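You operate a simulated robot arm through the tools that you are given. There is no shell and no other tool.

You are at the controls of a simulated robot arm. One attempt, no reset.

Task
Set the fixture up for the job sheet's mesh and test it.
Fine: the job sheet by the worm rack; worm in and clamped, slider on its mark, former in the worm, no shims.

Only the result counts: the job must be done as asked and must still hold three seconds after the hand-in. Knocking over, shifting, dropping, spilling or breaking anything else fails it. Flat cloth is picked up by pressing the open fingertips on it (5 to 10 N) and closing them slowly along it; thin cloth reads only 2 to 8 mm in the jaws.

Robot
A 6-joint arm with a fingered hand, fixed in place. Base frame: the origin is on the floor under the middle of its stand, x ahead of it, y to its left, z up. Readings come in m, rad, newtons and seconds.
With the tool pointing down near the work surface it reaches from about 0.3 to 0.7 m from the base axis. Its first joint turns from -2.897 to 2.897 rad. Payload 4 kg.
The TCP is the grasp point between the finger pads, 0.022 m short of the fingertips. In the tool frame z runs along the fingers and y along their closing line. The gripper opens to 0.112 m; its body begins 0.06 m behind the TCP. The gripper is a hand of 4 fingers: y runs from the thumb to the fingers, the wrist lies at [0, 0, -0.218] in the tool frame.
Orientation is that of the tool frame in the base frame, as a unit quaternion [w, x, y, z]. With the fingers straight down and closing along the base's y, the tool's x points along the base's -x, its y along +y and its z along -z.

Tools
- The arm moves only by the tool step_arm. Its argument "motion" is a list of rows, each a list of 6 numbers: the shift along the tool's x, y, z in m, then the turn, a rotation vector about the tool's x, y, z in rad. In form: [[dx, dy, dz, wx, wy, wz], ...]. A call has 1 to 20 rows; each row is the pose to reach, as a shift and turn from the pose commanded when the call began, along the tool's axes at that moment. Rows are played at 5 a second. More than 0.05 m and 0.15 rad between two rows, and nothing of the call is played. A pose out of reach is approached as far as the arm can. The call stops where the force on the tool passes 40 N (or 10 N more than at its start, if that is more) or the arm is blocked; 0.2 s more then pass. In this call time passes only in rows, and 0.2 s behind the last. It gives the time, the measured TCP pose, the force on the tool (base axes), the opening and the grip force at its end, in the units of the frame above (readings bear some noise), with the torque about the TCP (base axes, N m) and any sound that the robot's microphone picked up.
- Cameras (640 x 400 px; columns grow to the right, rows downward): "scene" is fixed at [0.0438, -0.4851, 1.4654]; the picture's right is [0.91, -0.42, 0.00], its down [-0.20, -0.42, -0.88] and it looks along [0.37, 0.80, -0.47] (base axes); focal length 311 px, centre (320, 200). "wrist" rides on the gripper at [0.069, 0.004, -0.083] in the tool frame; the picture's right is [-0.06, 1.00, 0.00], its down [-0.77, -0.05, -0.64] and it looks along [-0.64, -0.04, 0.77] (tool axes); focal length 243 px, centre (320, 200). There is no depth. A picture from a camera that has moved, and an enlarged one, comes with that camera's place and axes in the base frame and with its lens. The place of the scene camera against the robot may be out by one fixed shift of up to 0.025 m in any direction.
- snapshot(camera): a new picture of that camera. No time passes.
- finger_targets(finger1, finger2, finger3, thumb_bend): sets how far each is bent, from 0 (flat) to 1 (curled in); at 0.3 the hand is open as for a grip, at 0.7 the pads meet at the TCP. One left out holds its place. A second passes; each finger stops where it meets its share of the squeeze, and holds until it gets a number again. It is the only way to open and close the hand. It gives what a move gives, with no picture; readings hold the bend of each and the force on the fingers (four entries, about 0 where the hand has none), thumb and palm.
- enlarge(camera, box): a new picture of the part [left, top, right, bottom] of that camera's present view, enlarged. No time passes.
- hand_in(): hands the job in; it is judged then, once.

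Nothing tells you positions but the pictures and the camera data. Unless the task says otherwise, let go and move clear before handing in.

The tools are called after "Emit:" as name(argument=value, ...) on one line, values as JSON. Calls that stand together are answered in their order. step_arm: Moves the arm, as the interface text tells. Its arguments: {"type":"object","properties":{"motion":{"type":"array","items":{"type":"array","items":{"type":"number"}}}},"required":["motion"]} The other tools are called the same way: finger_targets (finger1, finger2, finger3, thumb_bend) moves the fingers one by one; snapshot (camera) takes a picture; enlarge (camera, box) takes an enlarged picture of a part of a camera's view; hand_in () hands the job in.

At the start:

```text
clock: 0.0
eef_pos: [0.2253, 0.3317, 1.1813]
orientation: [0.0, 0.0, 1.0, 0.0]
ft_force: [-0.3, -0.2, 0.5]
wrist_torque: [0.0, 0.0, 0.05]
finger_gap: 0.1119
grip_force: 0.0
shape: jaw
bend: [0.3, 0.3, 0.3, 0.3]
finger forces: [0.0, 0.1, 0.0, 0.1, 0.1, 0.0]
```

scene: 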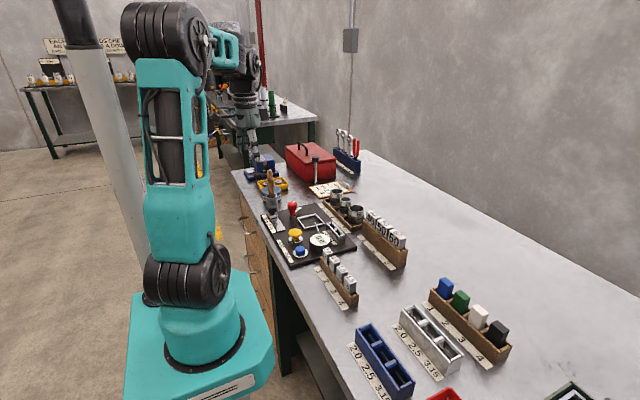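
wrist: 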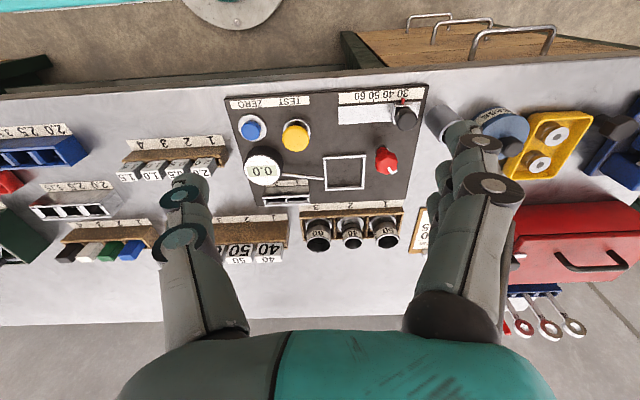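

I see a bench with a fixture panel (blue ZERO button, yellow TEST button, a dial, red knob, slider) and several racks around it. I'll look closer at each part before I move anything.

Emit:
enlarge(camera="wrist", box=[210, 70, 450, 220])

Emit:
enlarge(camera="wrist", box=[0, 110, 240, 270])

Emit:
enlarge(camera="scene", box=[230, 140, 420, 270])

Emit:
enlarge(camera="scene", box=[310, 240, 530, 400])

Emit:
enlarge(camera="wrist", box=[200, 180, 440, 330])

```text
2.67 times, centred on (330, 145) of wrist
camera zoom: at [0.1552, 0.3353, 1.2647], right [0.06, 1.0, 0.0], down [0.77, -0.05, 0.64], along [0.64, -0.04, -0.77], focal length 647 px, centre (293, 347)
```

zoom: 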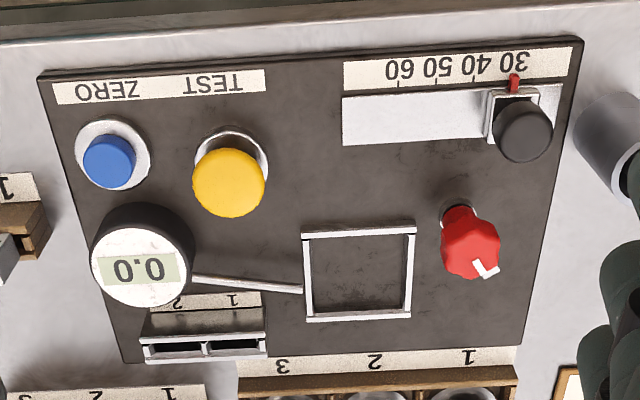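

```text
2.50 times, centred on (120, 190) of wrist
camera zoom: at [0.1552, 0.3353, 1.2647], right [0.06, 1.0, 0.0], down [0.77, -0.05, 0.64], along [0.64, -0.04, -0.77], focal length 606 px, centre (820, 225)
```

zoom: 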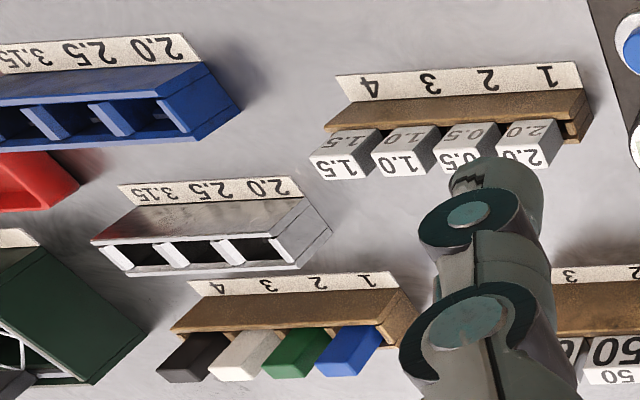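

```text
3.08 times, centred on (325, 205) of scene
camera zoom: at [0.0438, -0.4851, 1.4654], right [0.91, -0.42, 0.0], down [-0.2, -0.42, -0.88], along [0.37, 0.8, -0.47], focal length 956 px, centre (305, 185)
```

zoom: 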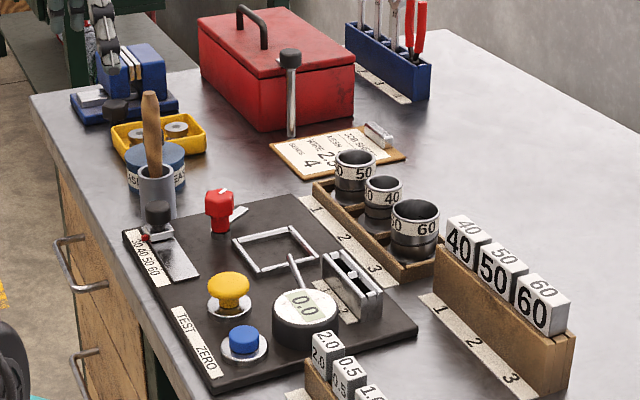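

```text
2.50 times, centred on (420, 320) of scene
camera zoom: at [0.0438, -0.4851, 1.4654], right [0.91, -0.42, 0.0], down [-0.2, -0.42, -0.88], along [0.37, 0.8, -0.47], focal length 776 px, centre (70, -100)
```

zoom: 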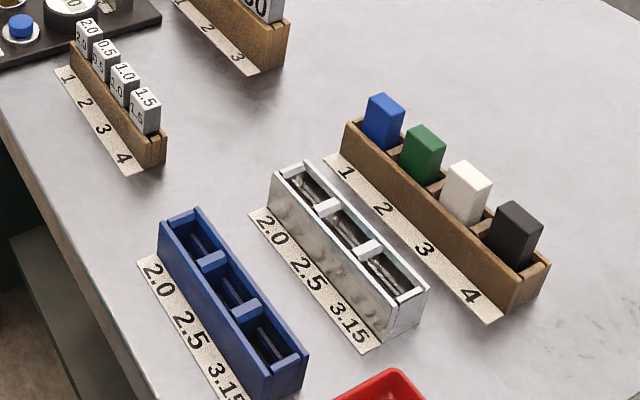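

```text
2.67 times, centred on (320, 255) of wrist
camera zoom: at [0.1552, 0.3353, 1.2647], right [0.06, 1.0, 0.0], down [0.77, -0.05, 0.64], along [0.64, -0.04, -0.77], focal length 647 px, centre (320, 53)
```

zoom: 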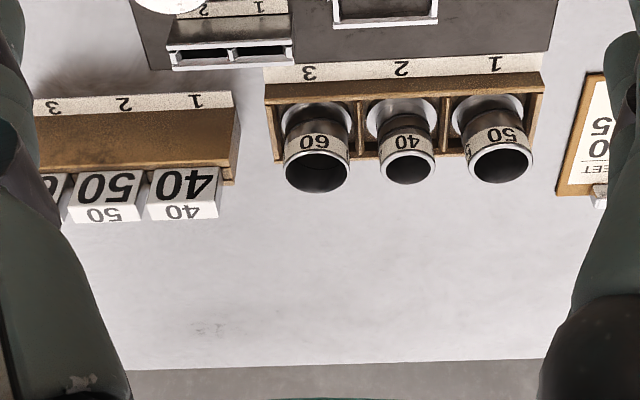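

The job sheet seems to lie by the ring rack, near the red toolbox. I'll zoom in on the sheet, the signs and the surrounding parts to read the labels.

Emit:
enlarge(camera="scene", box=[305, 175, 360, 210])

Emit:
enlarge(camera="scene", box=[20, 20, 160, 110])

Emit:
enlarge(camera="scene", box=[230, 150, 310, 200])

Emit:
enlarge(camera="wrist", box=[400, 180, 460, 270])

Emit:
enlarge(camera="scene", box=[390, 290, 470, 390])

Emit:
enlarge(camera="scene", box=[400, 340, 640, 400])

Emit:
enlarge(camera="scene", box=[255, 195, 365, 270])

```text
11.43 times, centred on (332, 192) of scene
camera zoom: at [0.0438, -0.4851, 1.4654], right [0.91, -0.42, 0.0], down [-0.2, -0.42, -0.88], along [0.37, 0.8, -0.47], focal length 3550 px, centre (177, 286)
```

zoom: 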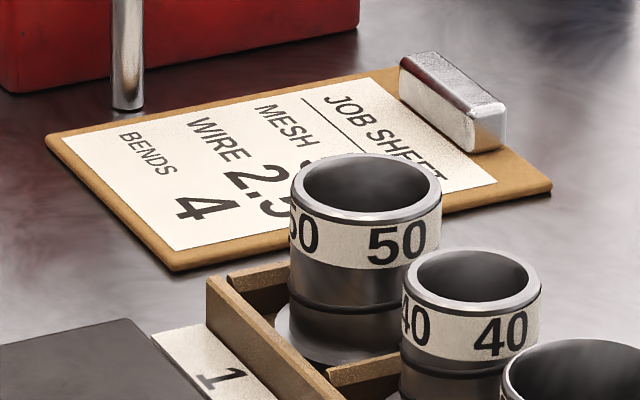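

```text
4.44 times, centred on (90, 65) of scene
camera zoom: at [0.0438, -0.4851, 1.4654], right [0.91, -0.42, 0.0], down [-0.2, -0.42, -0.88], along [0.37, 0.8, -0.47], focal length 1380 px, centre (1342, 800)
```

zoom: 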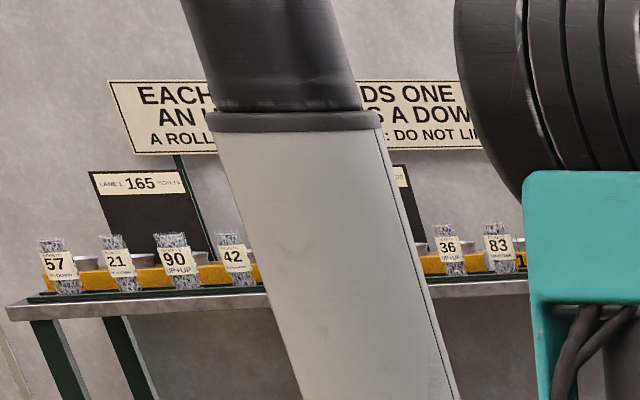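

```text
8.00 times, centred on (270, 175) of scene
camera zoom: at [0.0438, -0.4851, 1.4654], right [0.91, -0.42, 0.0], down [-0.2, -0.42, -0.88], along [0.37, 0.8, -0.47], focal length 2485 px, centre (720, 400)
```

zoom: 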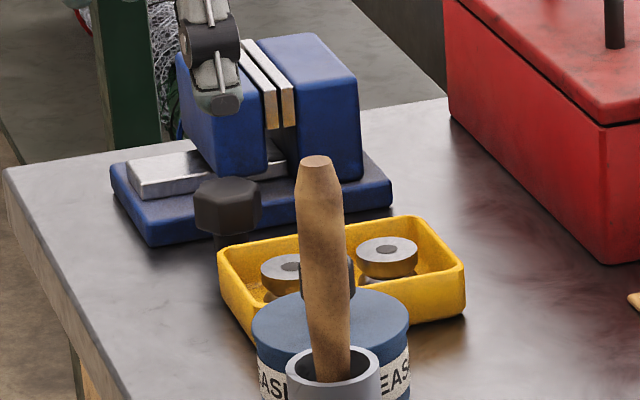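

```text
4.44 times, centred on (430, 225) of wrist
camera zoom: at [0.1552, 0.3353, 1.2647], right [0.06, 1.0, 0.0], down [0.77, -0.05, 0.64], along [0.64, -0.04, -0.77], focal length 1078 px, centre (-169, 89)
```

zoom: 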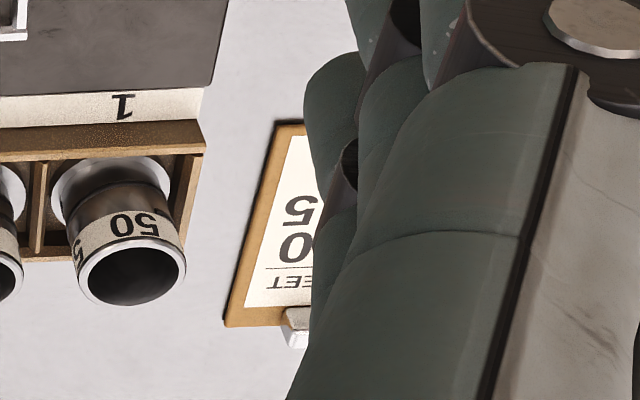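

```text
4.00 times, centred on (430, 340) of scene
camera zoom: at [0.0438, -0.4851, 1.4654], right [0.91, -0.42, 0.0], down [-0.2, -0.42, -0.88], along [0.37, 0.8, -0.47], focal length 1242 px, centre (-120, -360)
```

zoom: 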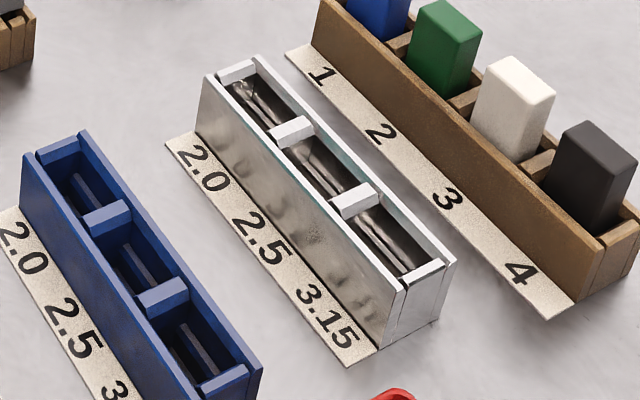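

```text
2.67 times, centred on (520, 370) of scene
camera zoom: at [0.0438, -0.4851, 1.4654], right [0.91, -0.42, 0.0], down [-0.2, -0.42, -0.88], along [0.37, 0.8, -0.47], focal length 828 px, centre (-213, -253)
```

zoom: 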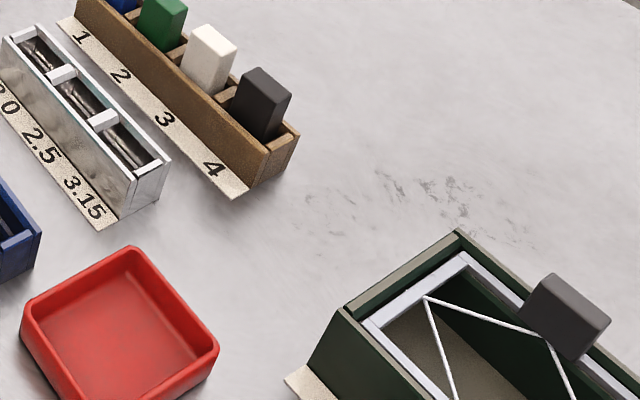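

```text
5.33 times, centred on (310, 232) of scene
camera zoom: at [0.0438, -0.4851, 1.4654], right [0.91, -0.42, 0.0], down [-0.2, -0.42, -0.88], along [0.37, 0.8, -0.47], focal length 1656 px, centre (373, 27)
```

zoom: 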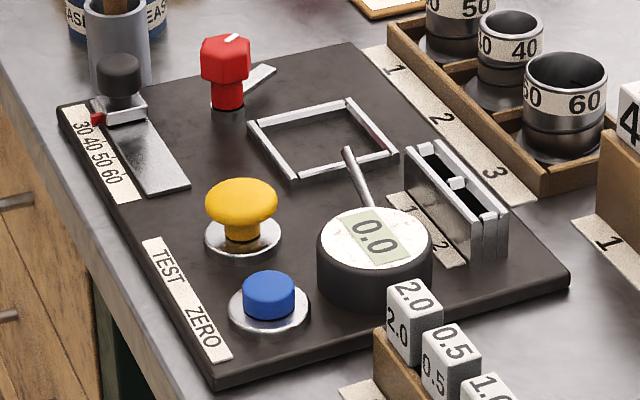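

The job sheet says WIRE 2.5 and BENDS 4, but its MESH value is hidden. I'll shift the arm about 0.15 m to the left (+y), staying high, so the wrist camera can read the sheet.

Emit:
step_arm(motion=[[0, 0.04, 0, 0, 0, 0], [0, 0.08, 0, 0, 0, 0], [0, 0.12, 0, 0, 0, 0], [0, 0.16, 0, 0, 0, 0]])

Emit:
snapshot(camera="wrist")

```text
clock: 1.0
eef_pos: [0.225, 0.4931, 1.1806]
orientation: [0.0, 0.0, 1.0, 0.0]
ft_force: [0.2, 0.0, -0.4]
wrist_torque: [0.04, 0.01, 0.0]
finger_gap: 0.1121
grip_force: 0.0
shape: jaw
bend: [0.3, 0.3, 0.3, 0.3]
finger forces: [0.0, 0.0, 0.0, 0.1, 0.0, 0.0]
```

```text
taken
camera wrist: at [0.1558, 0.4971, 1.2647], right [0.06, 1.0, 0.0], down [0.77, -0.05, 0.64], along [0.64, -0.04, -0.77], focal length 243 px, centre (320, 200)
```

wrist: 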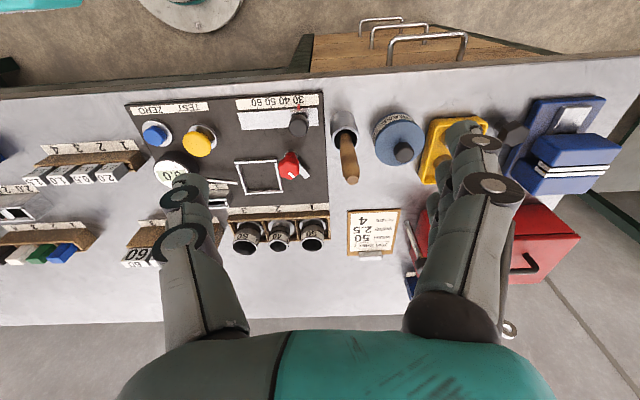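

Emit:
enlarge(camera="wrist", box=[330, 195, 420, 270])

Emit:
enlarge(camera="wrist", box=[200, 130, 340, 270])

Emit:
enlarge(camera="wrist", box=[215, 85, 345, 195])

```text
5.33 times, centred on (375, 232) of wrist
camera zoom: at [0.1558, 0.4971, 1.2647], right [0.06, 1.0, 0.0], down [0.77, -0.05, 0.64], along [0.64, -0.04, -0.77], focal length 1294 px, centre (27, 27)
```

zoom: 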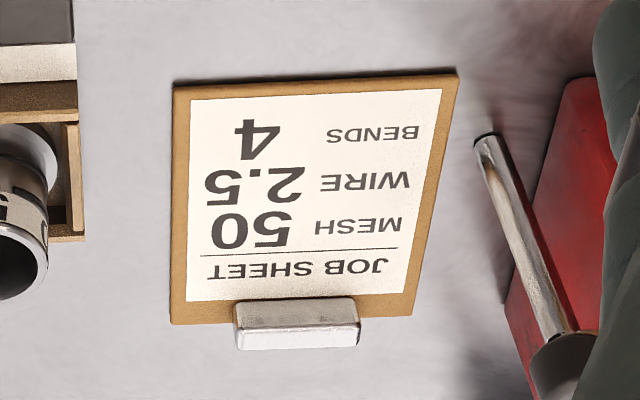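

```text
2.86 times, centred on (270, 200) of wrist
camera zoom: at [0.1558, 0.4971, 1.2647], right [0.06, 1.0, 0.0], down [0.77, -0.05, 0.64], along [0.64, -0.04, -0.77], focal length 693 px, centre (463, 200)
```

zoom: 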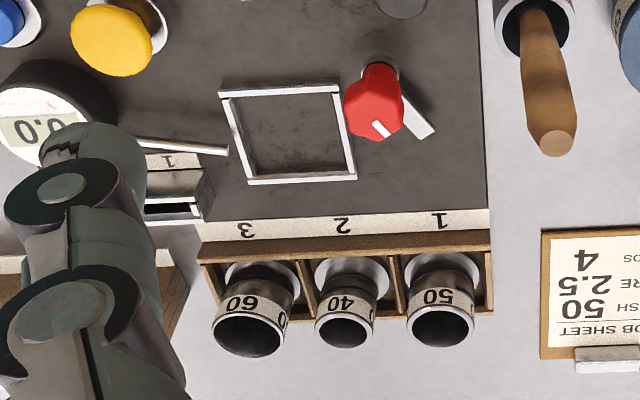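

```text
3.64 times, centred on (280, 140) of wrist
camera zoom: at [0.1558, 0.4971, 1.2647], right [0.06, 1.0, 0.0], down [0.77, -0.05, 0.64], along [0.64, -0.04, -0.77], focal length 882 px, centre (466, 418)
```

zoom: 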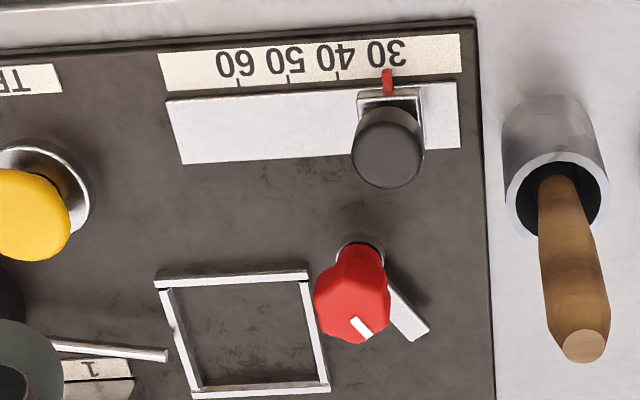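

The sheet reads MESH 50, WIRE 2.5, BENDS 4. So I need worm 50 (rack slot 1), the slider at 50 and former 50. Next I'll bring the wrist camera closer for a measured look at the seat, rings, knob and slider.

Emit:
step_arm(motion=[[-0.02, -0.03, 0, 0, 0, 0], [-0.04, -0.06, 0.02, 0, 0, 0], [-0.06, -0.09, 0.04, 0, 0, 0], [-0.08, -0.09, 0.07, 0, 0, 0], [-0.1, -0.09, 0.08, 0, 0, 0]])

Emit:
snapshot(camera="wrist")

Emit:
snapshot(camera="scene")

```text
clock: 2.2
eef_pos: [0.3249, 0.4005, 1.1027]
orientation: [0.0, -0.001, 1.0, 0.001]
ft_force: [-0.6, 0.2, -0.8]
wrist_torque: [-0.03, -0.01, -0.01]
finger_gap: 0.1117
grip_force: 0.1
shape: jaw
bend: [0.3, 0.3, 0.3, 0.3]
finger forces: [0.1, 0.1, 0.0, 0.1, 0.1, 0.0]
```

```text
taken
camera wrist: at [0.2551, 0.4049, 1.1859], right [0.06, 1.0, 0.0], down [0.77, -0.05, 0.64], along [0.64, -0.04, -0.77], focal length 243 px, centre (320, 200)
```

wrist: 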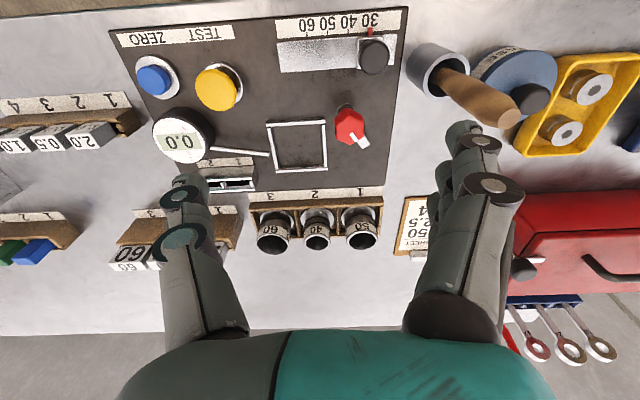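

```text
taken
```

scene: 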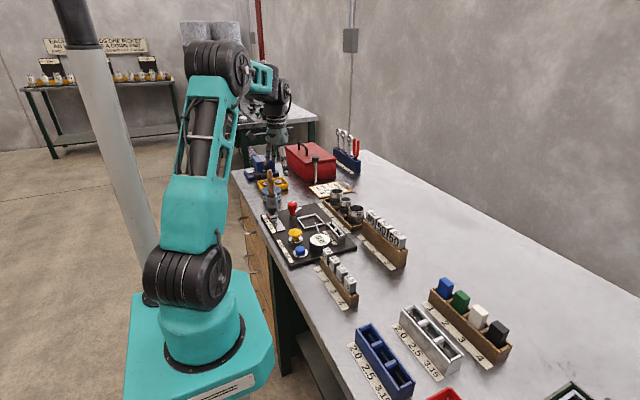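

Emit:
enlarge(camera="wrist", box=[220, 100, 400, 260])

Emit:
enlarge(camera="wrist", box=[260, 0, 420, 100])

Emit:
enlarge(camera="wrist", box=[400, 110, 560, 310])

```text
2.50 times, centred on (310, 180) of wrist
camera zoom: at [0.2551, 0.4049, 1.1859], right [0.06, 1.0, 0.0], down [0.77, -0.05, 0.64], along [0.64, -0.04, -0.77], focal length 606 px, centre (345, 250)
```

zoom: 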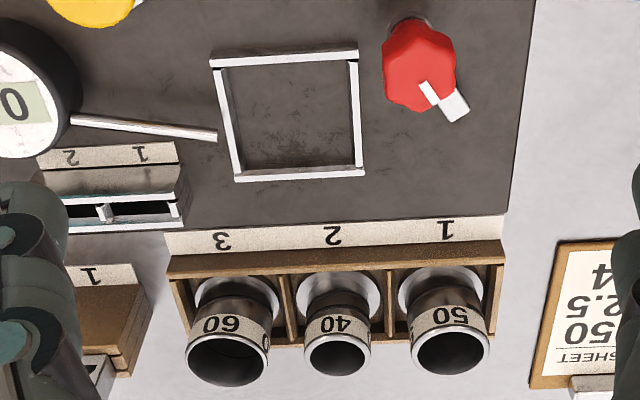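

```text
4.00 times, centred on (340, 50) of wrist
camera zoom: at [0.2551, 0.4049, 1.1859], right [0.06, 1.0, 0.0], down [0.77, -0.05, 0.64], along [0.64, -0.04, -0.77], focal length 970 px, centre (240, 800)
```

zoom: 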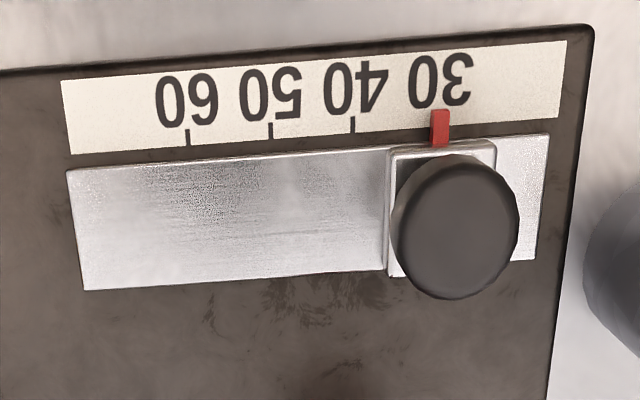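

```text
2.00 times, centred on (480, 210) of wrist
camera zoom: at [0.2551, 0.4049, 1.1859], right [0.06, 1.0, 0.0], down [0.77, -0.05, 0.64], along [0.64, -0.04, -0.77], focal length 485 px, centre (0, 180)
```

zoom: 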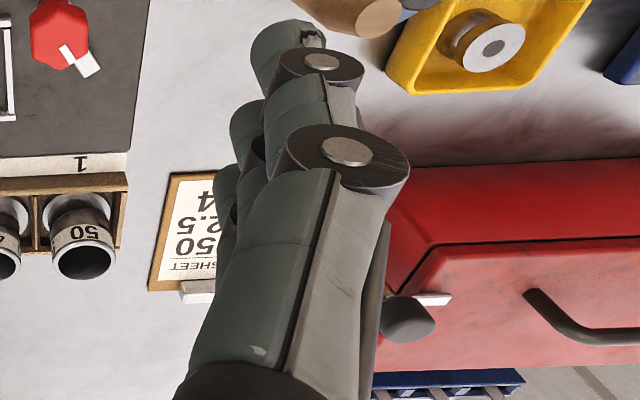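

Emit:
enlarge(camera="scene", box=[225, 85, 345, 185])

Emit:
enlarge(camera="scene", box=[310, 180, 420, 280])

Emit:
enlarge(camera="scene", box=[255, 160, 345, 220])

```text
4.00 times, centred on (285, 135) of scene
camera zoom: at [0.0438, -0.4851, 1.4654], right [0.91, -0.42, 0.0], down [-0.2, -0.42, -0.88], along [0.37, 0.8, -0.47], focal length 1242 px, centre (460, 460)
```

zoom: 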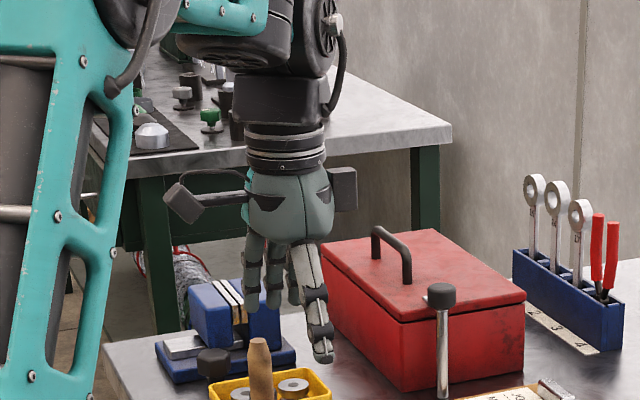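

```text
4.00 times, centred on (365, 230) of scene
camera zoom: at [0.0438, -0.4851, 1.4654], right [0.91, -0.42, 0.0], down [-0.2, -0.42, -0.88], along [0.37, 0.8, -0.47], focal length 1242 px, centre (140, 80)
```

zoom: 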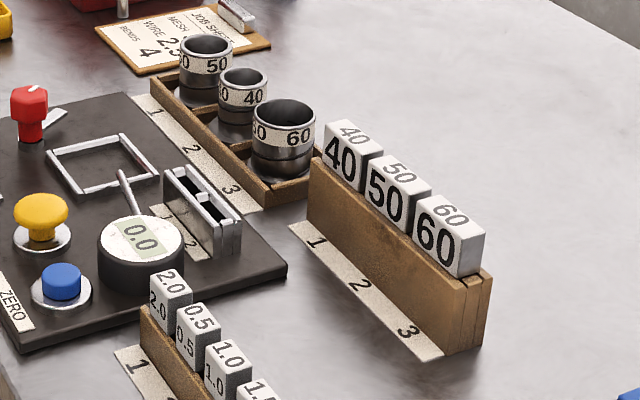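

```text
6.67 times, centred on (300, 190) of scene
camera zoom: at [0.0438, -0.4851, 1.4654], right [0.91, -0.42, 0.0], down [-0.2, -0.42, -0.88], along [0.37, 0.8, -0.47], focal length 2071 px, centre (453, 267)
```

zoom: 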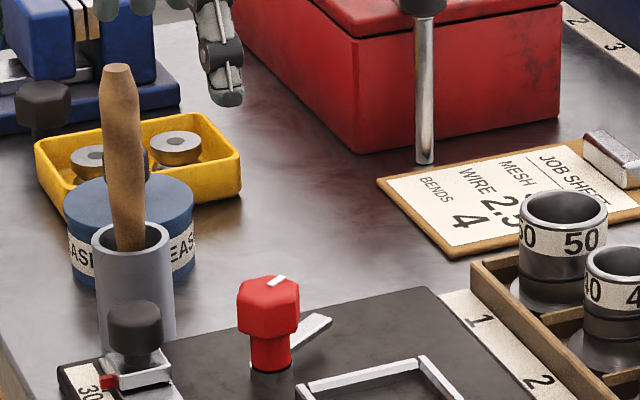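

The mesh is 50, and I have rough positions for everything on the fixture. I'll move closer above the ring rack to refine worm 50's position.

Emit:
step_arm(motion=[[-0.04, 0.01, 0, 0, 0, 0], [-0.08, 0.02, 0, 0, 0, 0], [-0.12, 0.03, 0.02, 0, 0, 0], [-0.15, 0.05, 0.04, 0, 0, 0]])

Emit:
snapshot(camera="wrist")

Emit:
enlarge(camera="wrist", box=[230, 100, 410, 240])

```text
clock: 3.2
eef_pos: [0.4727, 0.4515, 1.0627]
orientation: [-0.001, 0.0, 1.0, 0.0]
ft_force: [0.2, -0.3, 0.3]
wrist_torque: [0.04, 0.01, 0.0]
finger_gap: 0.1118
grip_force: 0.1
shape: jaw
bend: [0.3, 0.3, 0.3, 0.3]
finger forces: [0.1, 0.0, 0.1, 0.0, 0.0, 0.0]
```

```text
taken
camera wrist: at [0.4043, 0.4563, 1.1458], right [0.06, 1.0, 0.0], down [0.76, -0.05, 0.64], along [0.64, -0.04, -0.77], focal length 243 px, centre (320, 200)
```

wrist: 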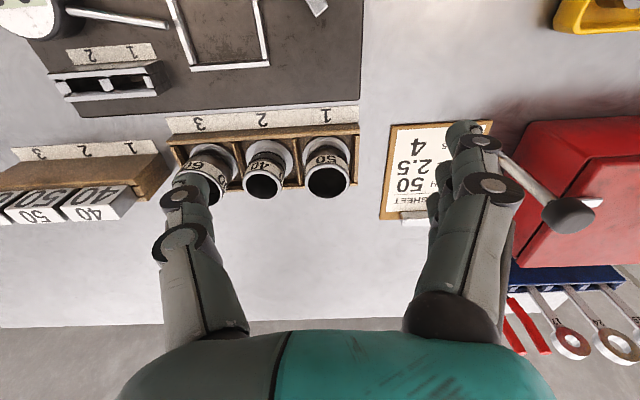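

```text
2.86 times, centred on (320, 170) of wrist
camera zoom: at [0.4043, 0.4563, 1.1458], right [0.06, 1.0, 0.0], down [0.76, -0.05, 0.64], along [0.64, -0.04, -0.77], focal length 693 px, centre (320, 286)
```

zoom: 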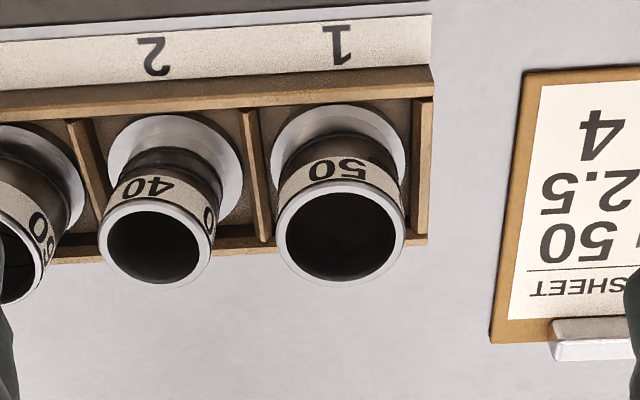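

Worm 50 is at about (0.558, 0.4545), rim z ≈ 0.929. There is little room round the slider and clamp knobs, so before going in I'll curl fingers 1 and 3 here in free air to see how the hand looks.

Emit:
finger_targets(finger1=1.0, finger2=0.5, finger3=1.0, thumb_bend=0.5)

Emit:
snapshot(camera="wrist")

Emit:
enlarge(camera="scene", box=[270, 100, 390, 200])

```text
clock: 4.2
eef_pos: [0.4742, 0.4517, 1.0613]
orientation: [0.001, 0.0, 1.0, 0.0]
ft_force: [-0.5, -0.4, 0.8]
wrist_torque: [-0.03, 0.0, -0.02]
finger_gap: 0.0381
grip_force: 0.0
shape: fingers
bend: [1.0, 0.5, 1.0, 0.5]
finger forces: [0.0, 0.1, 0.0, 0.0, 0.0, 0.1]
```

```text
taken
camera wrist: at [0.4041, 0.4567, 1.1455], right [0.06, 1.0, 0.0], down [0.77, -0.05, 0.64], along [0.64, -0.04, -0.77], focal length 243 px, centre (320, 200)
```

wrist: 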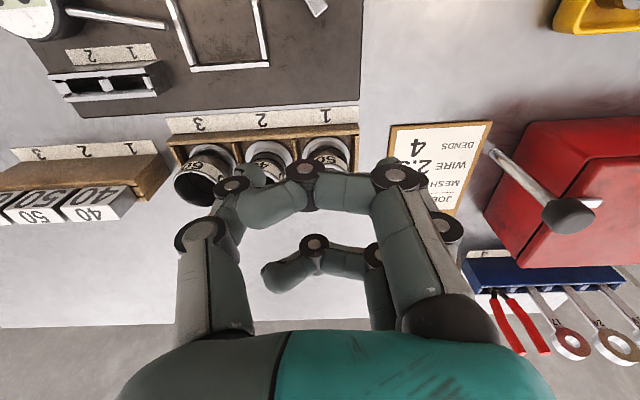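

```text
4.00 times, centred on (330, 150) of scene
camera zoom: at [0.0438, -0.4851, 1.4654], right [0.91, -0.42, 0.0], down [-0.2, -0.42, -0.88], along [0.37, 0.8, -0.47], focal length 1242 px, centre (280, 400)
```

zoom: 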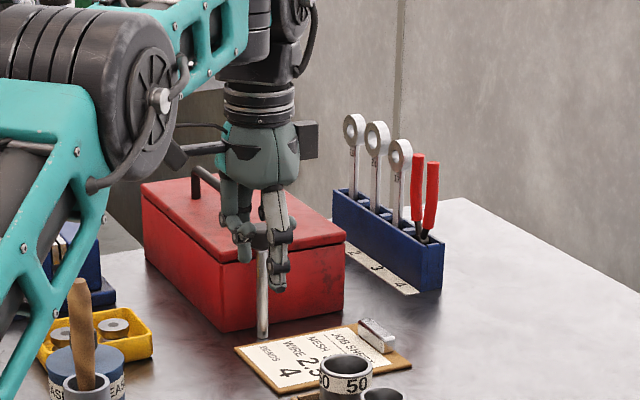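

Fingers can be posed one by one. The thumb stands alone on its side, so it should fit best in the gap between the slider knob and the grey cup. I'll reopen the hand and take a closer look at the slider area.

Emit:
finger_targets(finger1=0.3, finger2=0.3, finger3=0.3, thumb_bend=0.3)

Emit:
step_arm(motion=[[0.045, -0.01, -0.02, 0, 0, 0], [0.09, -0.02, -0.02, 0, 0, 0], [0.135, -0.03, -0.02, 0, 0, 0], [0.18, -0.035, -0.02, 0, 0, 0]])

Emit:
snapshot(camera="wrist")

Emit:
enlarge(camera="wrist", box=[260, 50, 460, 200])

```text
clock: 5.2
eef_pos: [0.4733, 0.4517, 1.0619]
orientation: [0.0, 0.0, 1.0, 0.001]
ft_force: [-0.4, 0.3, -0.2]
wrist_torque: [0.0, -0.01, 0.03]
finger_gap: 0.1124
grip_force: 0.0
shape: fingers
bend: [0.3, 0.3, 0.3, 0.3]
finger forces: [0.0, 0.1, 0.0, 0.1, 0.0, 0.0]
```

```text
refused: row 1 steps farther than a row can; nothing moved
```

```text
taken
camera wrist: at [0.4041, 0.4567, 1.1455], right [0.06, 1.0, 0.0], down [0.77, -0.05, 0.64], along [0.64, -0.04, -0.77], focal length 243 px, centre (320, 200)
```

wrist: 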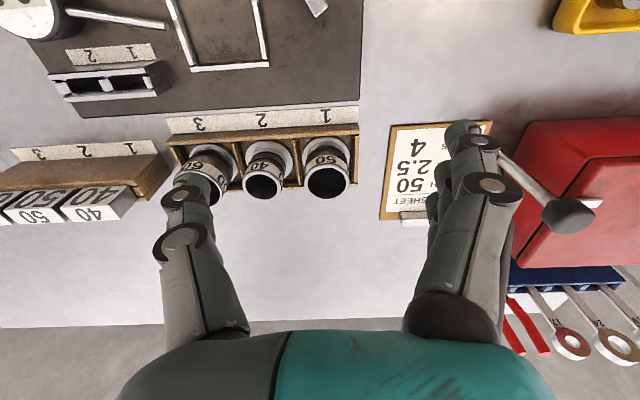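

```text
2.67 times, centred on (360, 125) of wrist
camera zoom: at [0.4041, 0.4567, 1.1455], right [0.06, 1.0, 0.0], down [0.77, -0.05, 0.64], along [0.64, -0.04, -0.77], focal length 647 px, centre (213, 400)
```

zoom: 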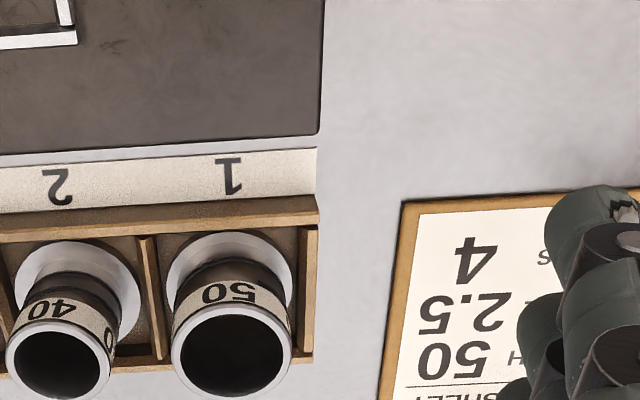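

That move was refused because the first row stepped slightly too far. I'll repeat it in smaller rows.

Emit:
step_arm(motion=[[0.03, -0.006, -0.01, 0, 0, 0], [0.07, -0.014, -0.02, 0, 0, 0], [0.11, -0.022, -0.02, 0, 0, 0], [0.15, -0.03, -0.02, 0, 0, 0], [0.18, -0.035, -0.02, 0, 0, 0]])

Emit:
snapshot(camera="wrist")

Emit:
enlarge(camera="wrist", box=[260, 50, 460, 200])

```text
clock: 6.4
eef_pos: [0.2956, 0.4167, 1.0814]
orientation: [0.0, 0.0, 1.0, -0.001]
ft_force: [1.1, 0.0, 0.1]
wrist_torque: [0.0, 0.0, 0.0]
finger_gap: 0.1127
grip_force: 0.0
shape: fingers
bend: [0.3, 0.3, 0.3, 0.3]
finger forces: [0.0, 0.0, 0.0, 0.0, 0.0, 0.0]
```

```text
taken
camera wrist: at [0.2259, 0.422, 1.1648], right [0.06, 1.0, 0.0], down [0.77, -0.05, 0.64], along [0.64, -0.04, -0.77], focal length 243 px, centre (320, 200)
```

wrist: 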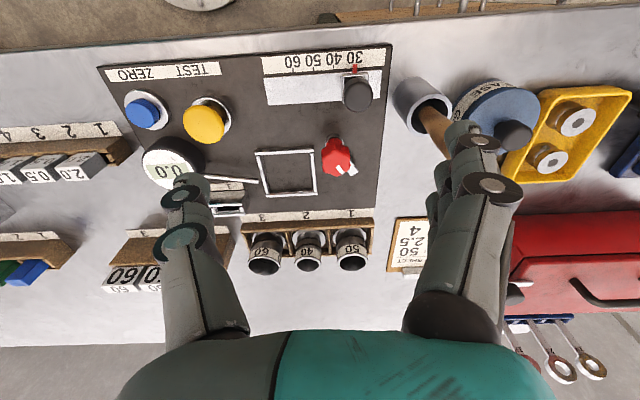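

```text
2.67 times, centred on (360, 125) of wrist
camera zoom: at [0.2259, 0.422, 1.1648], right [0.06, 1.0, 0.0], down [0.77, -0.05, 0.64], along [0.64, -0.04, -0.77], focal length 647 px, centre (213, 400)
```

zoom: 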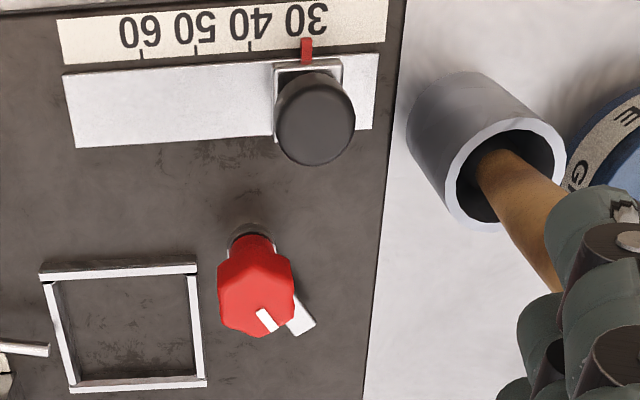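

I have the slider area measured: slider knob at (0.304, 0.456), mark 50 at y≈0.412, cup edge at y≈0.503, clamp knob at (0.372, 0.4325). I'll raise the hand and turn it about 165° about the vertical, so that the lone thumb is on the cup side of the slider knob.

Emit:
step_arm(motion=[[-0.005, -0.01, -0.02, 0, 0, 0.14], [-0.01, -0.02, -0.04, 0, 0, 0.28], [-0.015, -0.03, -0.05, 0, 0, 0.42], [-0.02, -0.04, -0.05, 0, 0, 0.56], [-0.025, -0.05, -0.05, 0, 0, 0.7], [-0.03, -0.056, -0.05, 0, 0, 0.84], [-0.034, -0.056, -0.05, 0, 0, 0.98], [-0.034, -0.056, -0.05, 0, 0, 1.12], [-0.034, -0.056, -0.05, 0, 0, 1.26], [-0.034, -0.056, -0.05, 0, 0, 1.4], [-0.034, -0.056, -0.05, 0, 0, 1.54]])

Emit:
snapshot(camera="wrist")

```text
clock: 8.8
eef_pos: [0.3291, 0.3586, 1.132]
orientation: [0.0, 0.698, 0.716, 0.0]
ft_force: [-0.1, -0.2, 0.6]
wrist_torque: [-0.03, -0.02, 0.01]
finger_gap: 0.1128
grip_force: 0.0
shape: fingers
bend: [0.3, 0.3, 0.3, 0.3]
finger forces: [0.0, 0.1, 0.0, 0.0, 0.1, 0.0]
```

```text
taken
camera wrist: at [0.331, 0.429, 1.2152], right [1.0, -0.04, 0.0], down [-0.03, -0.77, 0.64], along [-0.02, -0.64, -0.77], focal length 243 px, centre (320, 200)
```

wrist: 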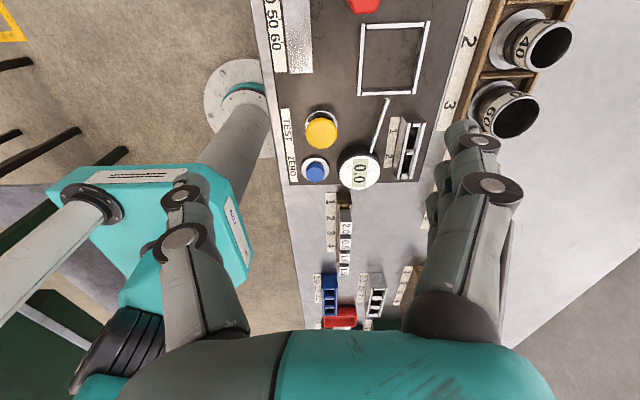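

The first half of the turn went fine. I'll keep rotating to about 165° in total.

Emit:
step_arm(motion=[[0, 0, 0, 0, 0, 0.14], [0, 0, 0, 0, 0, 0.28], [0, 0, 0, 0, 0, 0.42], [0, 0, 0, 0, 0, 0.56], [0, 0, 0, 0, 0, 0.7], [0, 0, 0, 0, 0, 0.84], [0, 0, 0, 0, 0, 0.98], [0, 0, 0, 0, 0, 1.12], [0, 0, 0, 0, 0, 1.26], [0, 0, 0, 0, 0, 1.34]])

Emit:
snapshot(camera="wrist")

```text
clock: 11.0
eef_pos: [0.3289, 0.36, 1.1322]
orientation: [0.0, 0.992, 0.129, 0.0]
ft_force: [0.2, 0.4, -0.3]
wrist_torque: [0.02, -0.04, -0.05]
finger_gap: 0.1127
grip_force: 0.1
shape: fingers
bend: [0.3, 0.3, 0.3, 0.3]
finger forces: [0.0, 0.0, 0.1, 0.0, 0.0, 0.1]
```

```text
taken
camera wrist: at [0.3966, 0.3735, 1.215], right [0.19, -0.98, 0.0], down [-0.75, -0.15, 0.64], along [-0.63, -0.12, -0.77], focal length 243 px, centre (320, 200)
```

wrist: 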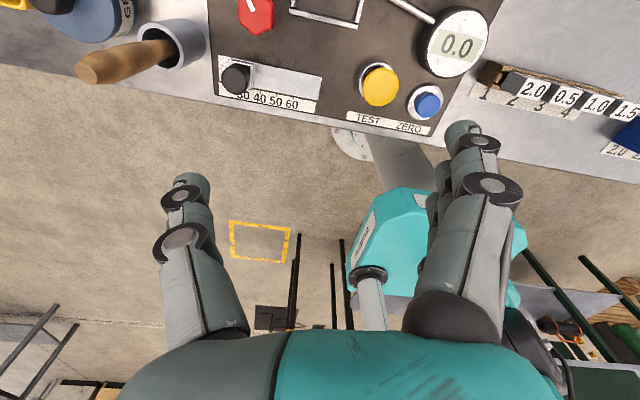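

The thumb now points towards about 105°. I'll set the fingers to 0.4 so they stay clear of the TEST button, then move over the slider and check the alignment from a medium height.

Emit:
finger_targets(finger1=0.4, finger2=0.4, finger3=0.4, thumb_bend=0.3)

Emit:
step_arm(motion=[[0, -0.02, 0.03, 0, 0, 0], [0, -0.04, 0.06, 0, 0, 0], [0, -0.064, 0.09, 0, 0, 0], [0, -0.064, 0.13, 0, 0, 0]])

Emit:
snapshot(camera="wrist")

Emit:
enlarge(camera="scene", box=[240, 130, 360, 240])

```text
clock: 12.0
eef_pos: [0.3287, 0.3593, 1.1313]
orientation: [0.0, 0.991, 0.13, 0.0]
ft_force: [-0.7, 0.7, 0.0]
wrist_torque: [0.0, 0.01, 0.04]
finger_gap: 0.0996
grip_force: 0.0
shape: fingers
bend: [0.4, 0.4, 0.4, 0.3]
finger forces: [0.0, 0.0, 0.0, 0.1, 0.1, 0.1]
```

```text
clock: 13.0
eef_pos: [0.312, 0.4222, 1.0019]
orientation: [0.0, 0.991, 0.13, 0.0]
ft_force: [0.4, 0.7, 0.0]
wrist_torque: [0.05, 0.02, 0.02]
finger_gap: 0.0997
grip_force: 0.1
shape: fingers
bend: [0.4, 0.4, 0.4, 0.3]
finger forces: [0.0, 0.0, 0.0, 0.0, 0.0, 0.0]
```

```text
taken
camera wrist: at [0.38, 0.435, 1.085], right [0.2, -0.98, 0.0], down [-0.75, -0.15, 0.64], along [-0.63, -0.13, -0.77], focal length 243 px, centre (320, 200)
```

wrist: 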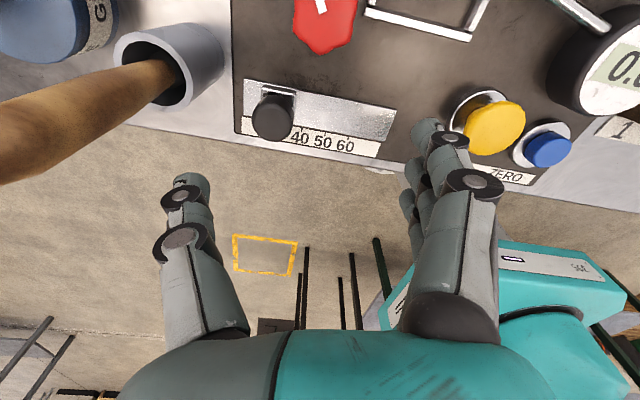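

```text
3.64 times, centred on (300, 185) of scene
camera zoom: at [0.0438, -0.4851, 1.4654], right [0.91, -0.42, 0.0], down [-0.2, -0.42, -0.88], along [0.37, 0.8, -0.47], focal length 1129 px, centre (393, 254)
```

zoom: 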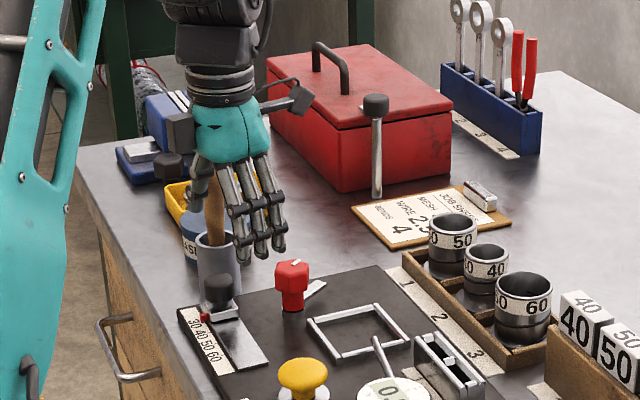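

The geometry agrees: this view also puts the slider knob at about (0.305, 0.456). I'll tuck the fingers in a little more and descend partway, then check the thumb's clearance.

Emit:
finger_targets(finger1=0.46, finger2=0.46, finger3=0.46, thumb_bend=0.3)

Emit:
step_arm(motion=[[0, 0, 0.03, 0, 0, 0], [0, 0, 0.06, 0, 0, 0]])

Emit:
snapshot(camera="wrist")

Emit:
enlarge(camera="scene", box=[245, 160, 325, 220])

```text
clock: 14.0
eef_pos: [0.3128, 0.4206, 1.0016]
orientation: [0.0, 0.991, 0.131, 0.0]
ft_force: [0.4, 0.5, 0.1]
wrist_torque: [-0.04, 0.01, -0.01]
finger_gap: 0.0911
grip_force: 0.2
shape: fingers
bend: [0.46, 0.46, 0.46, 0.3]
finger forces: [0.0, 0.1, 0.1, 0.0, 0.0, 0.0]
```

```text
clock: 14.6
eef_pos: [0.3129, 0.4222, 0.9417]
orientation: [0.0, 0.991, 0.131, -0.001]
ft_force: [0.2, -0.5, 0.3]
wrist_torque: [-0.02, -0.05, 0.04]
finger_gap: 0.091
grip_force: 0.0
shape: fingers
bend: [0.46, 0.46, 0.46, 0.3]
finger forces: [0.0, 0.0, 0.0, 0.1, 0.1, 0.0]
```

```text
taken
camera wrist: at [0.3802, 0.4356, 1.0248], right [0.2, -0.98, 0.0], down [-0.75, -0.15, 0.64], along [-0.63, -0.13, -0.77], focal length 243 px, centre (320, 200)
```

wrist: 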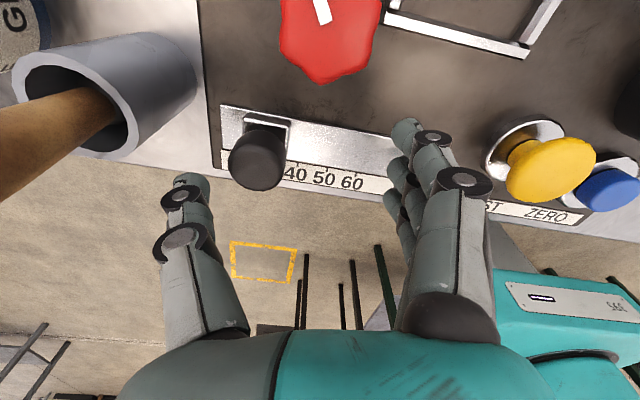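

```text
6.67 times, centred on (285, 190) of scene
camera zoom: at [0.0438, -0.4851, 1.4654], right [0.91, -0.42, 0.0], down [-0.2, -0.42, -0.88], along [0.37, 0.8, -0.47], focal length 2071 px, centre (553, 267)
```

zoom: 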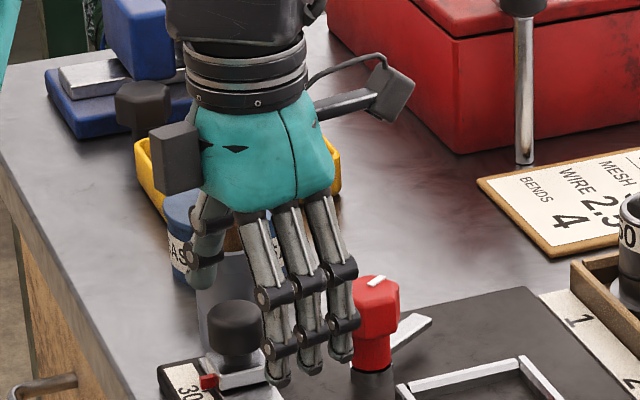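

Thumb and knob are aligned, with about 9 mm between them and plenty of room to the cup. I'll descend to z≈0.908 and start pushing in −y.

Emit:
step_arm(motion=[[0, 0, 0.017, 0, 0, 0], [0, 0, 0.033, 0, 0, 0]])

Emit:
snapshot(camera="wrist")

Emit:
enlarge(camera="scene", box=[245, 160, 325, 220])

```text
clock: 15.2
eef_pos: [0.3129, 0.421, 0.9092]
orientation: [0.0, 0.991, 0.13, -0.001]
ft_force: [-0.2, 0.2, 1.3]
wrist_torque: [0.06, 0.02, 0.01]
finger_gap: 0.0921
grip_force: 0.6
shape: fingers
bend: [0.46, 0.46, 0.46, 0.3]
finger forces: [0.1, 0.0, 0.0, 0.0, 1.5, 0.1]
```

```text
taken
camera wrist: at [0.3802, 0.435, 0.9922], right [0.2, -0.98, 0.0], down [-0.75, -0.15, 0.64], along [-0.63, -0.13, -0.77], focal length 243 px, centre (320, 200)
```

wrist: 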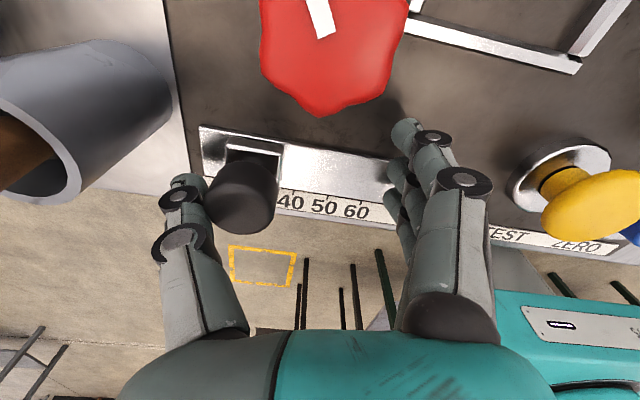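

```text
6.67 times, centred on (285, 190) of scene
camera zoom: at [0.0438, -0.4851, 1.4654], right [0.91, -0.42, 0.0], down [-0.2, -0.42, -0.88], along [0.37, 0.8, -0.47], focal length 2071 px, centre (553, 267)
```

zoom: 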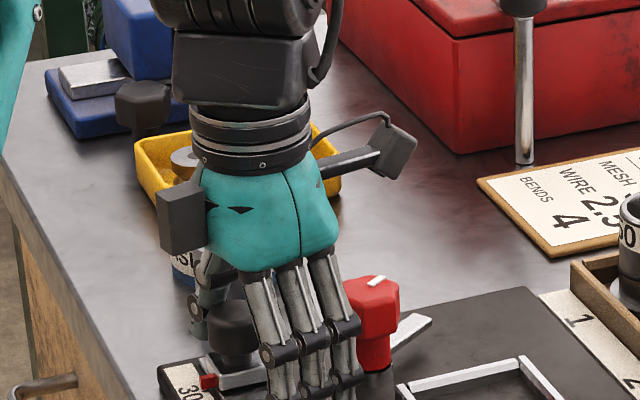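

The thumb is just touching the slider knob (1.5 N). I'll push about 30 mm in −y and check where the pointer is.

Emit:
step_arm(motion=[[-0.00256, 0.00967, 0, 0, 0, 0], [-0.0051, 0.0193, 0, 0, 0, 0], [-0.0077, 0.029, 0, 0, 0, 0]])

Emit:
snapshot(camera="wrist")

Emit:
enlarge(camera="wrist", box=[180, 100, 420, 250])

```text
clock: 16.0
eef_pos: [0.3134, 0.3912, 0.9094]
orientation: [0.0, 0.991, 0.13, 0.001]
ft_force: [-0.8, 0.9, 0.8]
wrist_torque: [0.06, 0.04, 0.01]
finger_gap: 0.0935
grip_force: 0.7
shape: fingers
bend: [0.46, 0.46, 0.46, 0.29]
finger forces: [0.1, 0.0, 0.0, 0.0, 1.6, 0.1]
```

```text
taken
camera wrist: at [0.3807, 0.4053, 0.9919], right [0.2, -0.98, 0.0], down [-0.75, -0.15, 0.64], along [-0.63, -0.13, -0.77], focal length 243 px, centre (320, 200)
```

wrist: 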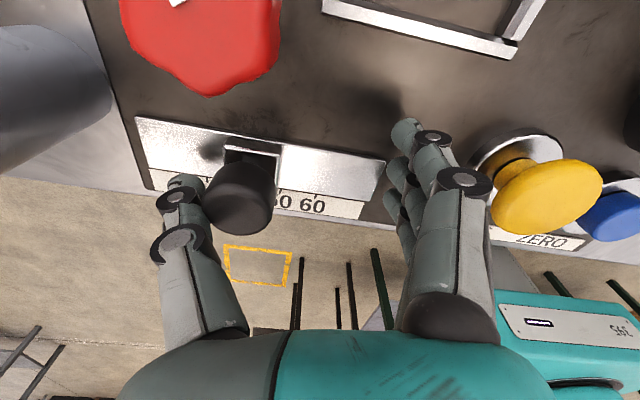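

```text
2.67 times, centred on (300, 175) of wrist
camera zoom: at [0.3807, 0.4053, 0.9919], right [0.2, -0.98, 0.0], down [-0.75, -0.15, 0.64], along [-0.63, -0.13, -0.77], focal length 647 px, centre (373, 267)
```

zoom: 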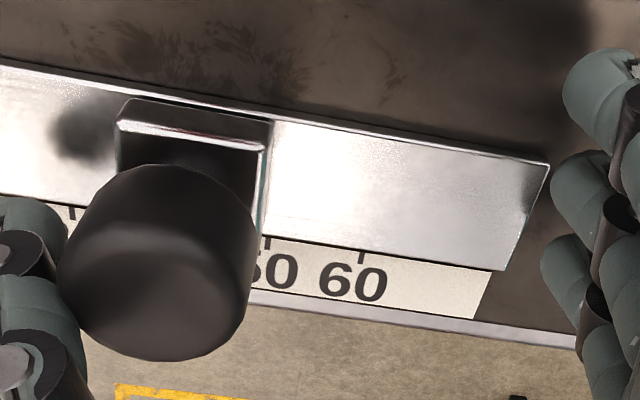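

The slider follows the thumb. I'll push another 12 mm, then back off slightly and check the pointer against the 50 mark.

Emit:
step_arm(motion=[[-0.0015, 0.0058, 0, 0, 0, 0], [-0.0031, 0.0116, 0, 0, 0, 0]])

Emit:
enlarge(camera="scene", box=[255, 195, 315, 235])

Emit:
enlarge(camera="wrist", box=[120, 100, 420, 250])

```text
clock: 16.6
eef_pos: [0.3122, 0.3803, 0.908]
orientation: [0.0, 0.991, 0.131, 0.001]
ft_force: [0.3, 0.5, 0.1]
wrist_torque: [0.01, 0.04, 0.01]
finger_gap: 0.0918
grip_force: 0.0
shape: fingers
bend: [0.46, 0.46, 0.46, 0.3]
finger forces: [0.0, 0.0, 0.1, 0.0, 0.0, 0.0]
```

```text
10.00 times, centred on (285, 215) of scene
camera zoom: at [0.0438, -0.4851, 1.4654], right [0.91, -0.42, 0.0], down [-0.2, -0.42, -0.88], along [0.37, 0.8, -0.47], focal length 3106 px, centre (670, 50)
```

zoom: 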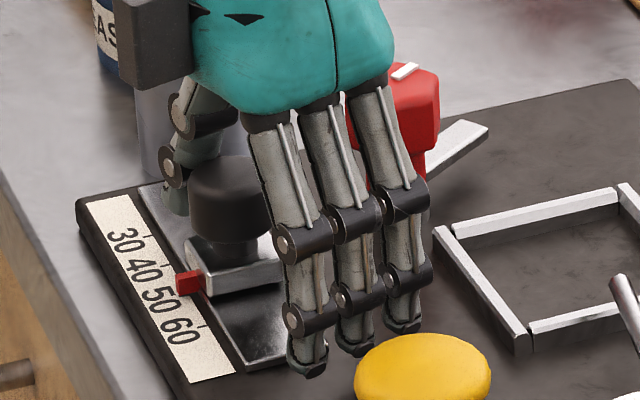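

```text
2.13 times, centred on (270, 175) of wrist
camera zoom: at [0.3814, 0.393, 0.9914], right [0.2, -0.98, 0.0], down [-0.75, -0.15, 0.64], along [-0.63, -0.13, -0.77], focal length 518 px, centre (427, 253)
```

zoom: 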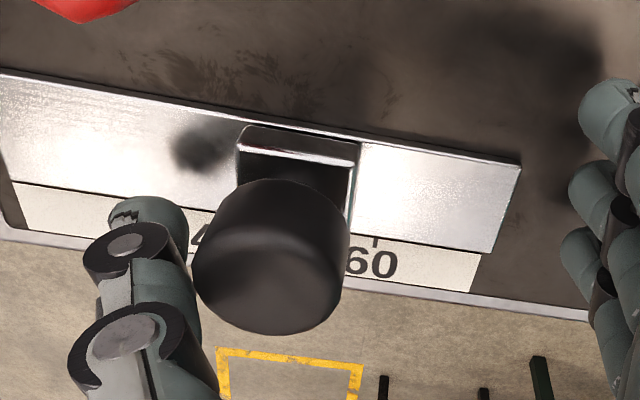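

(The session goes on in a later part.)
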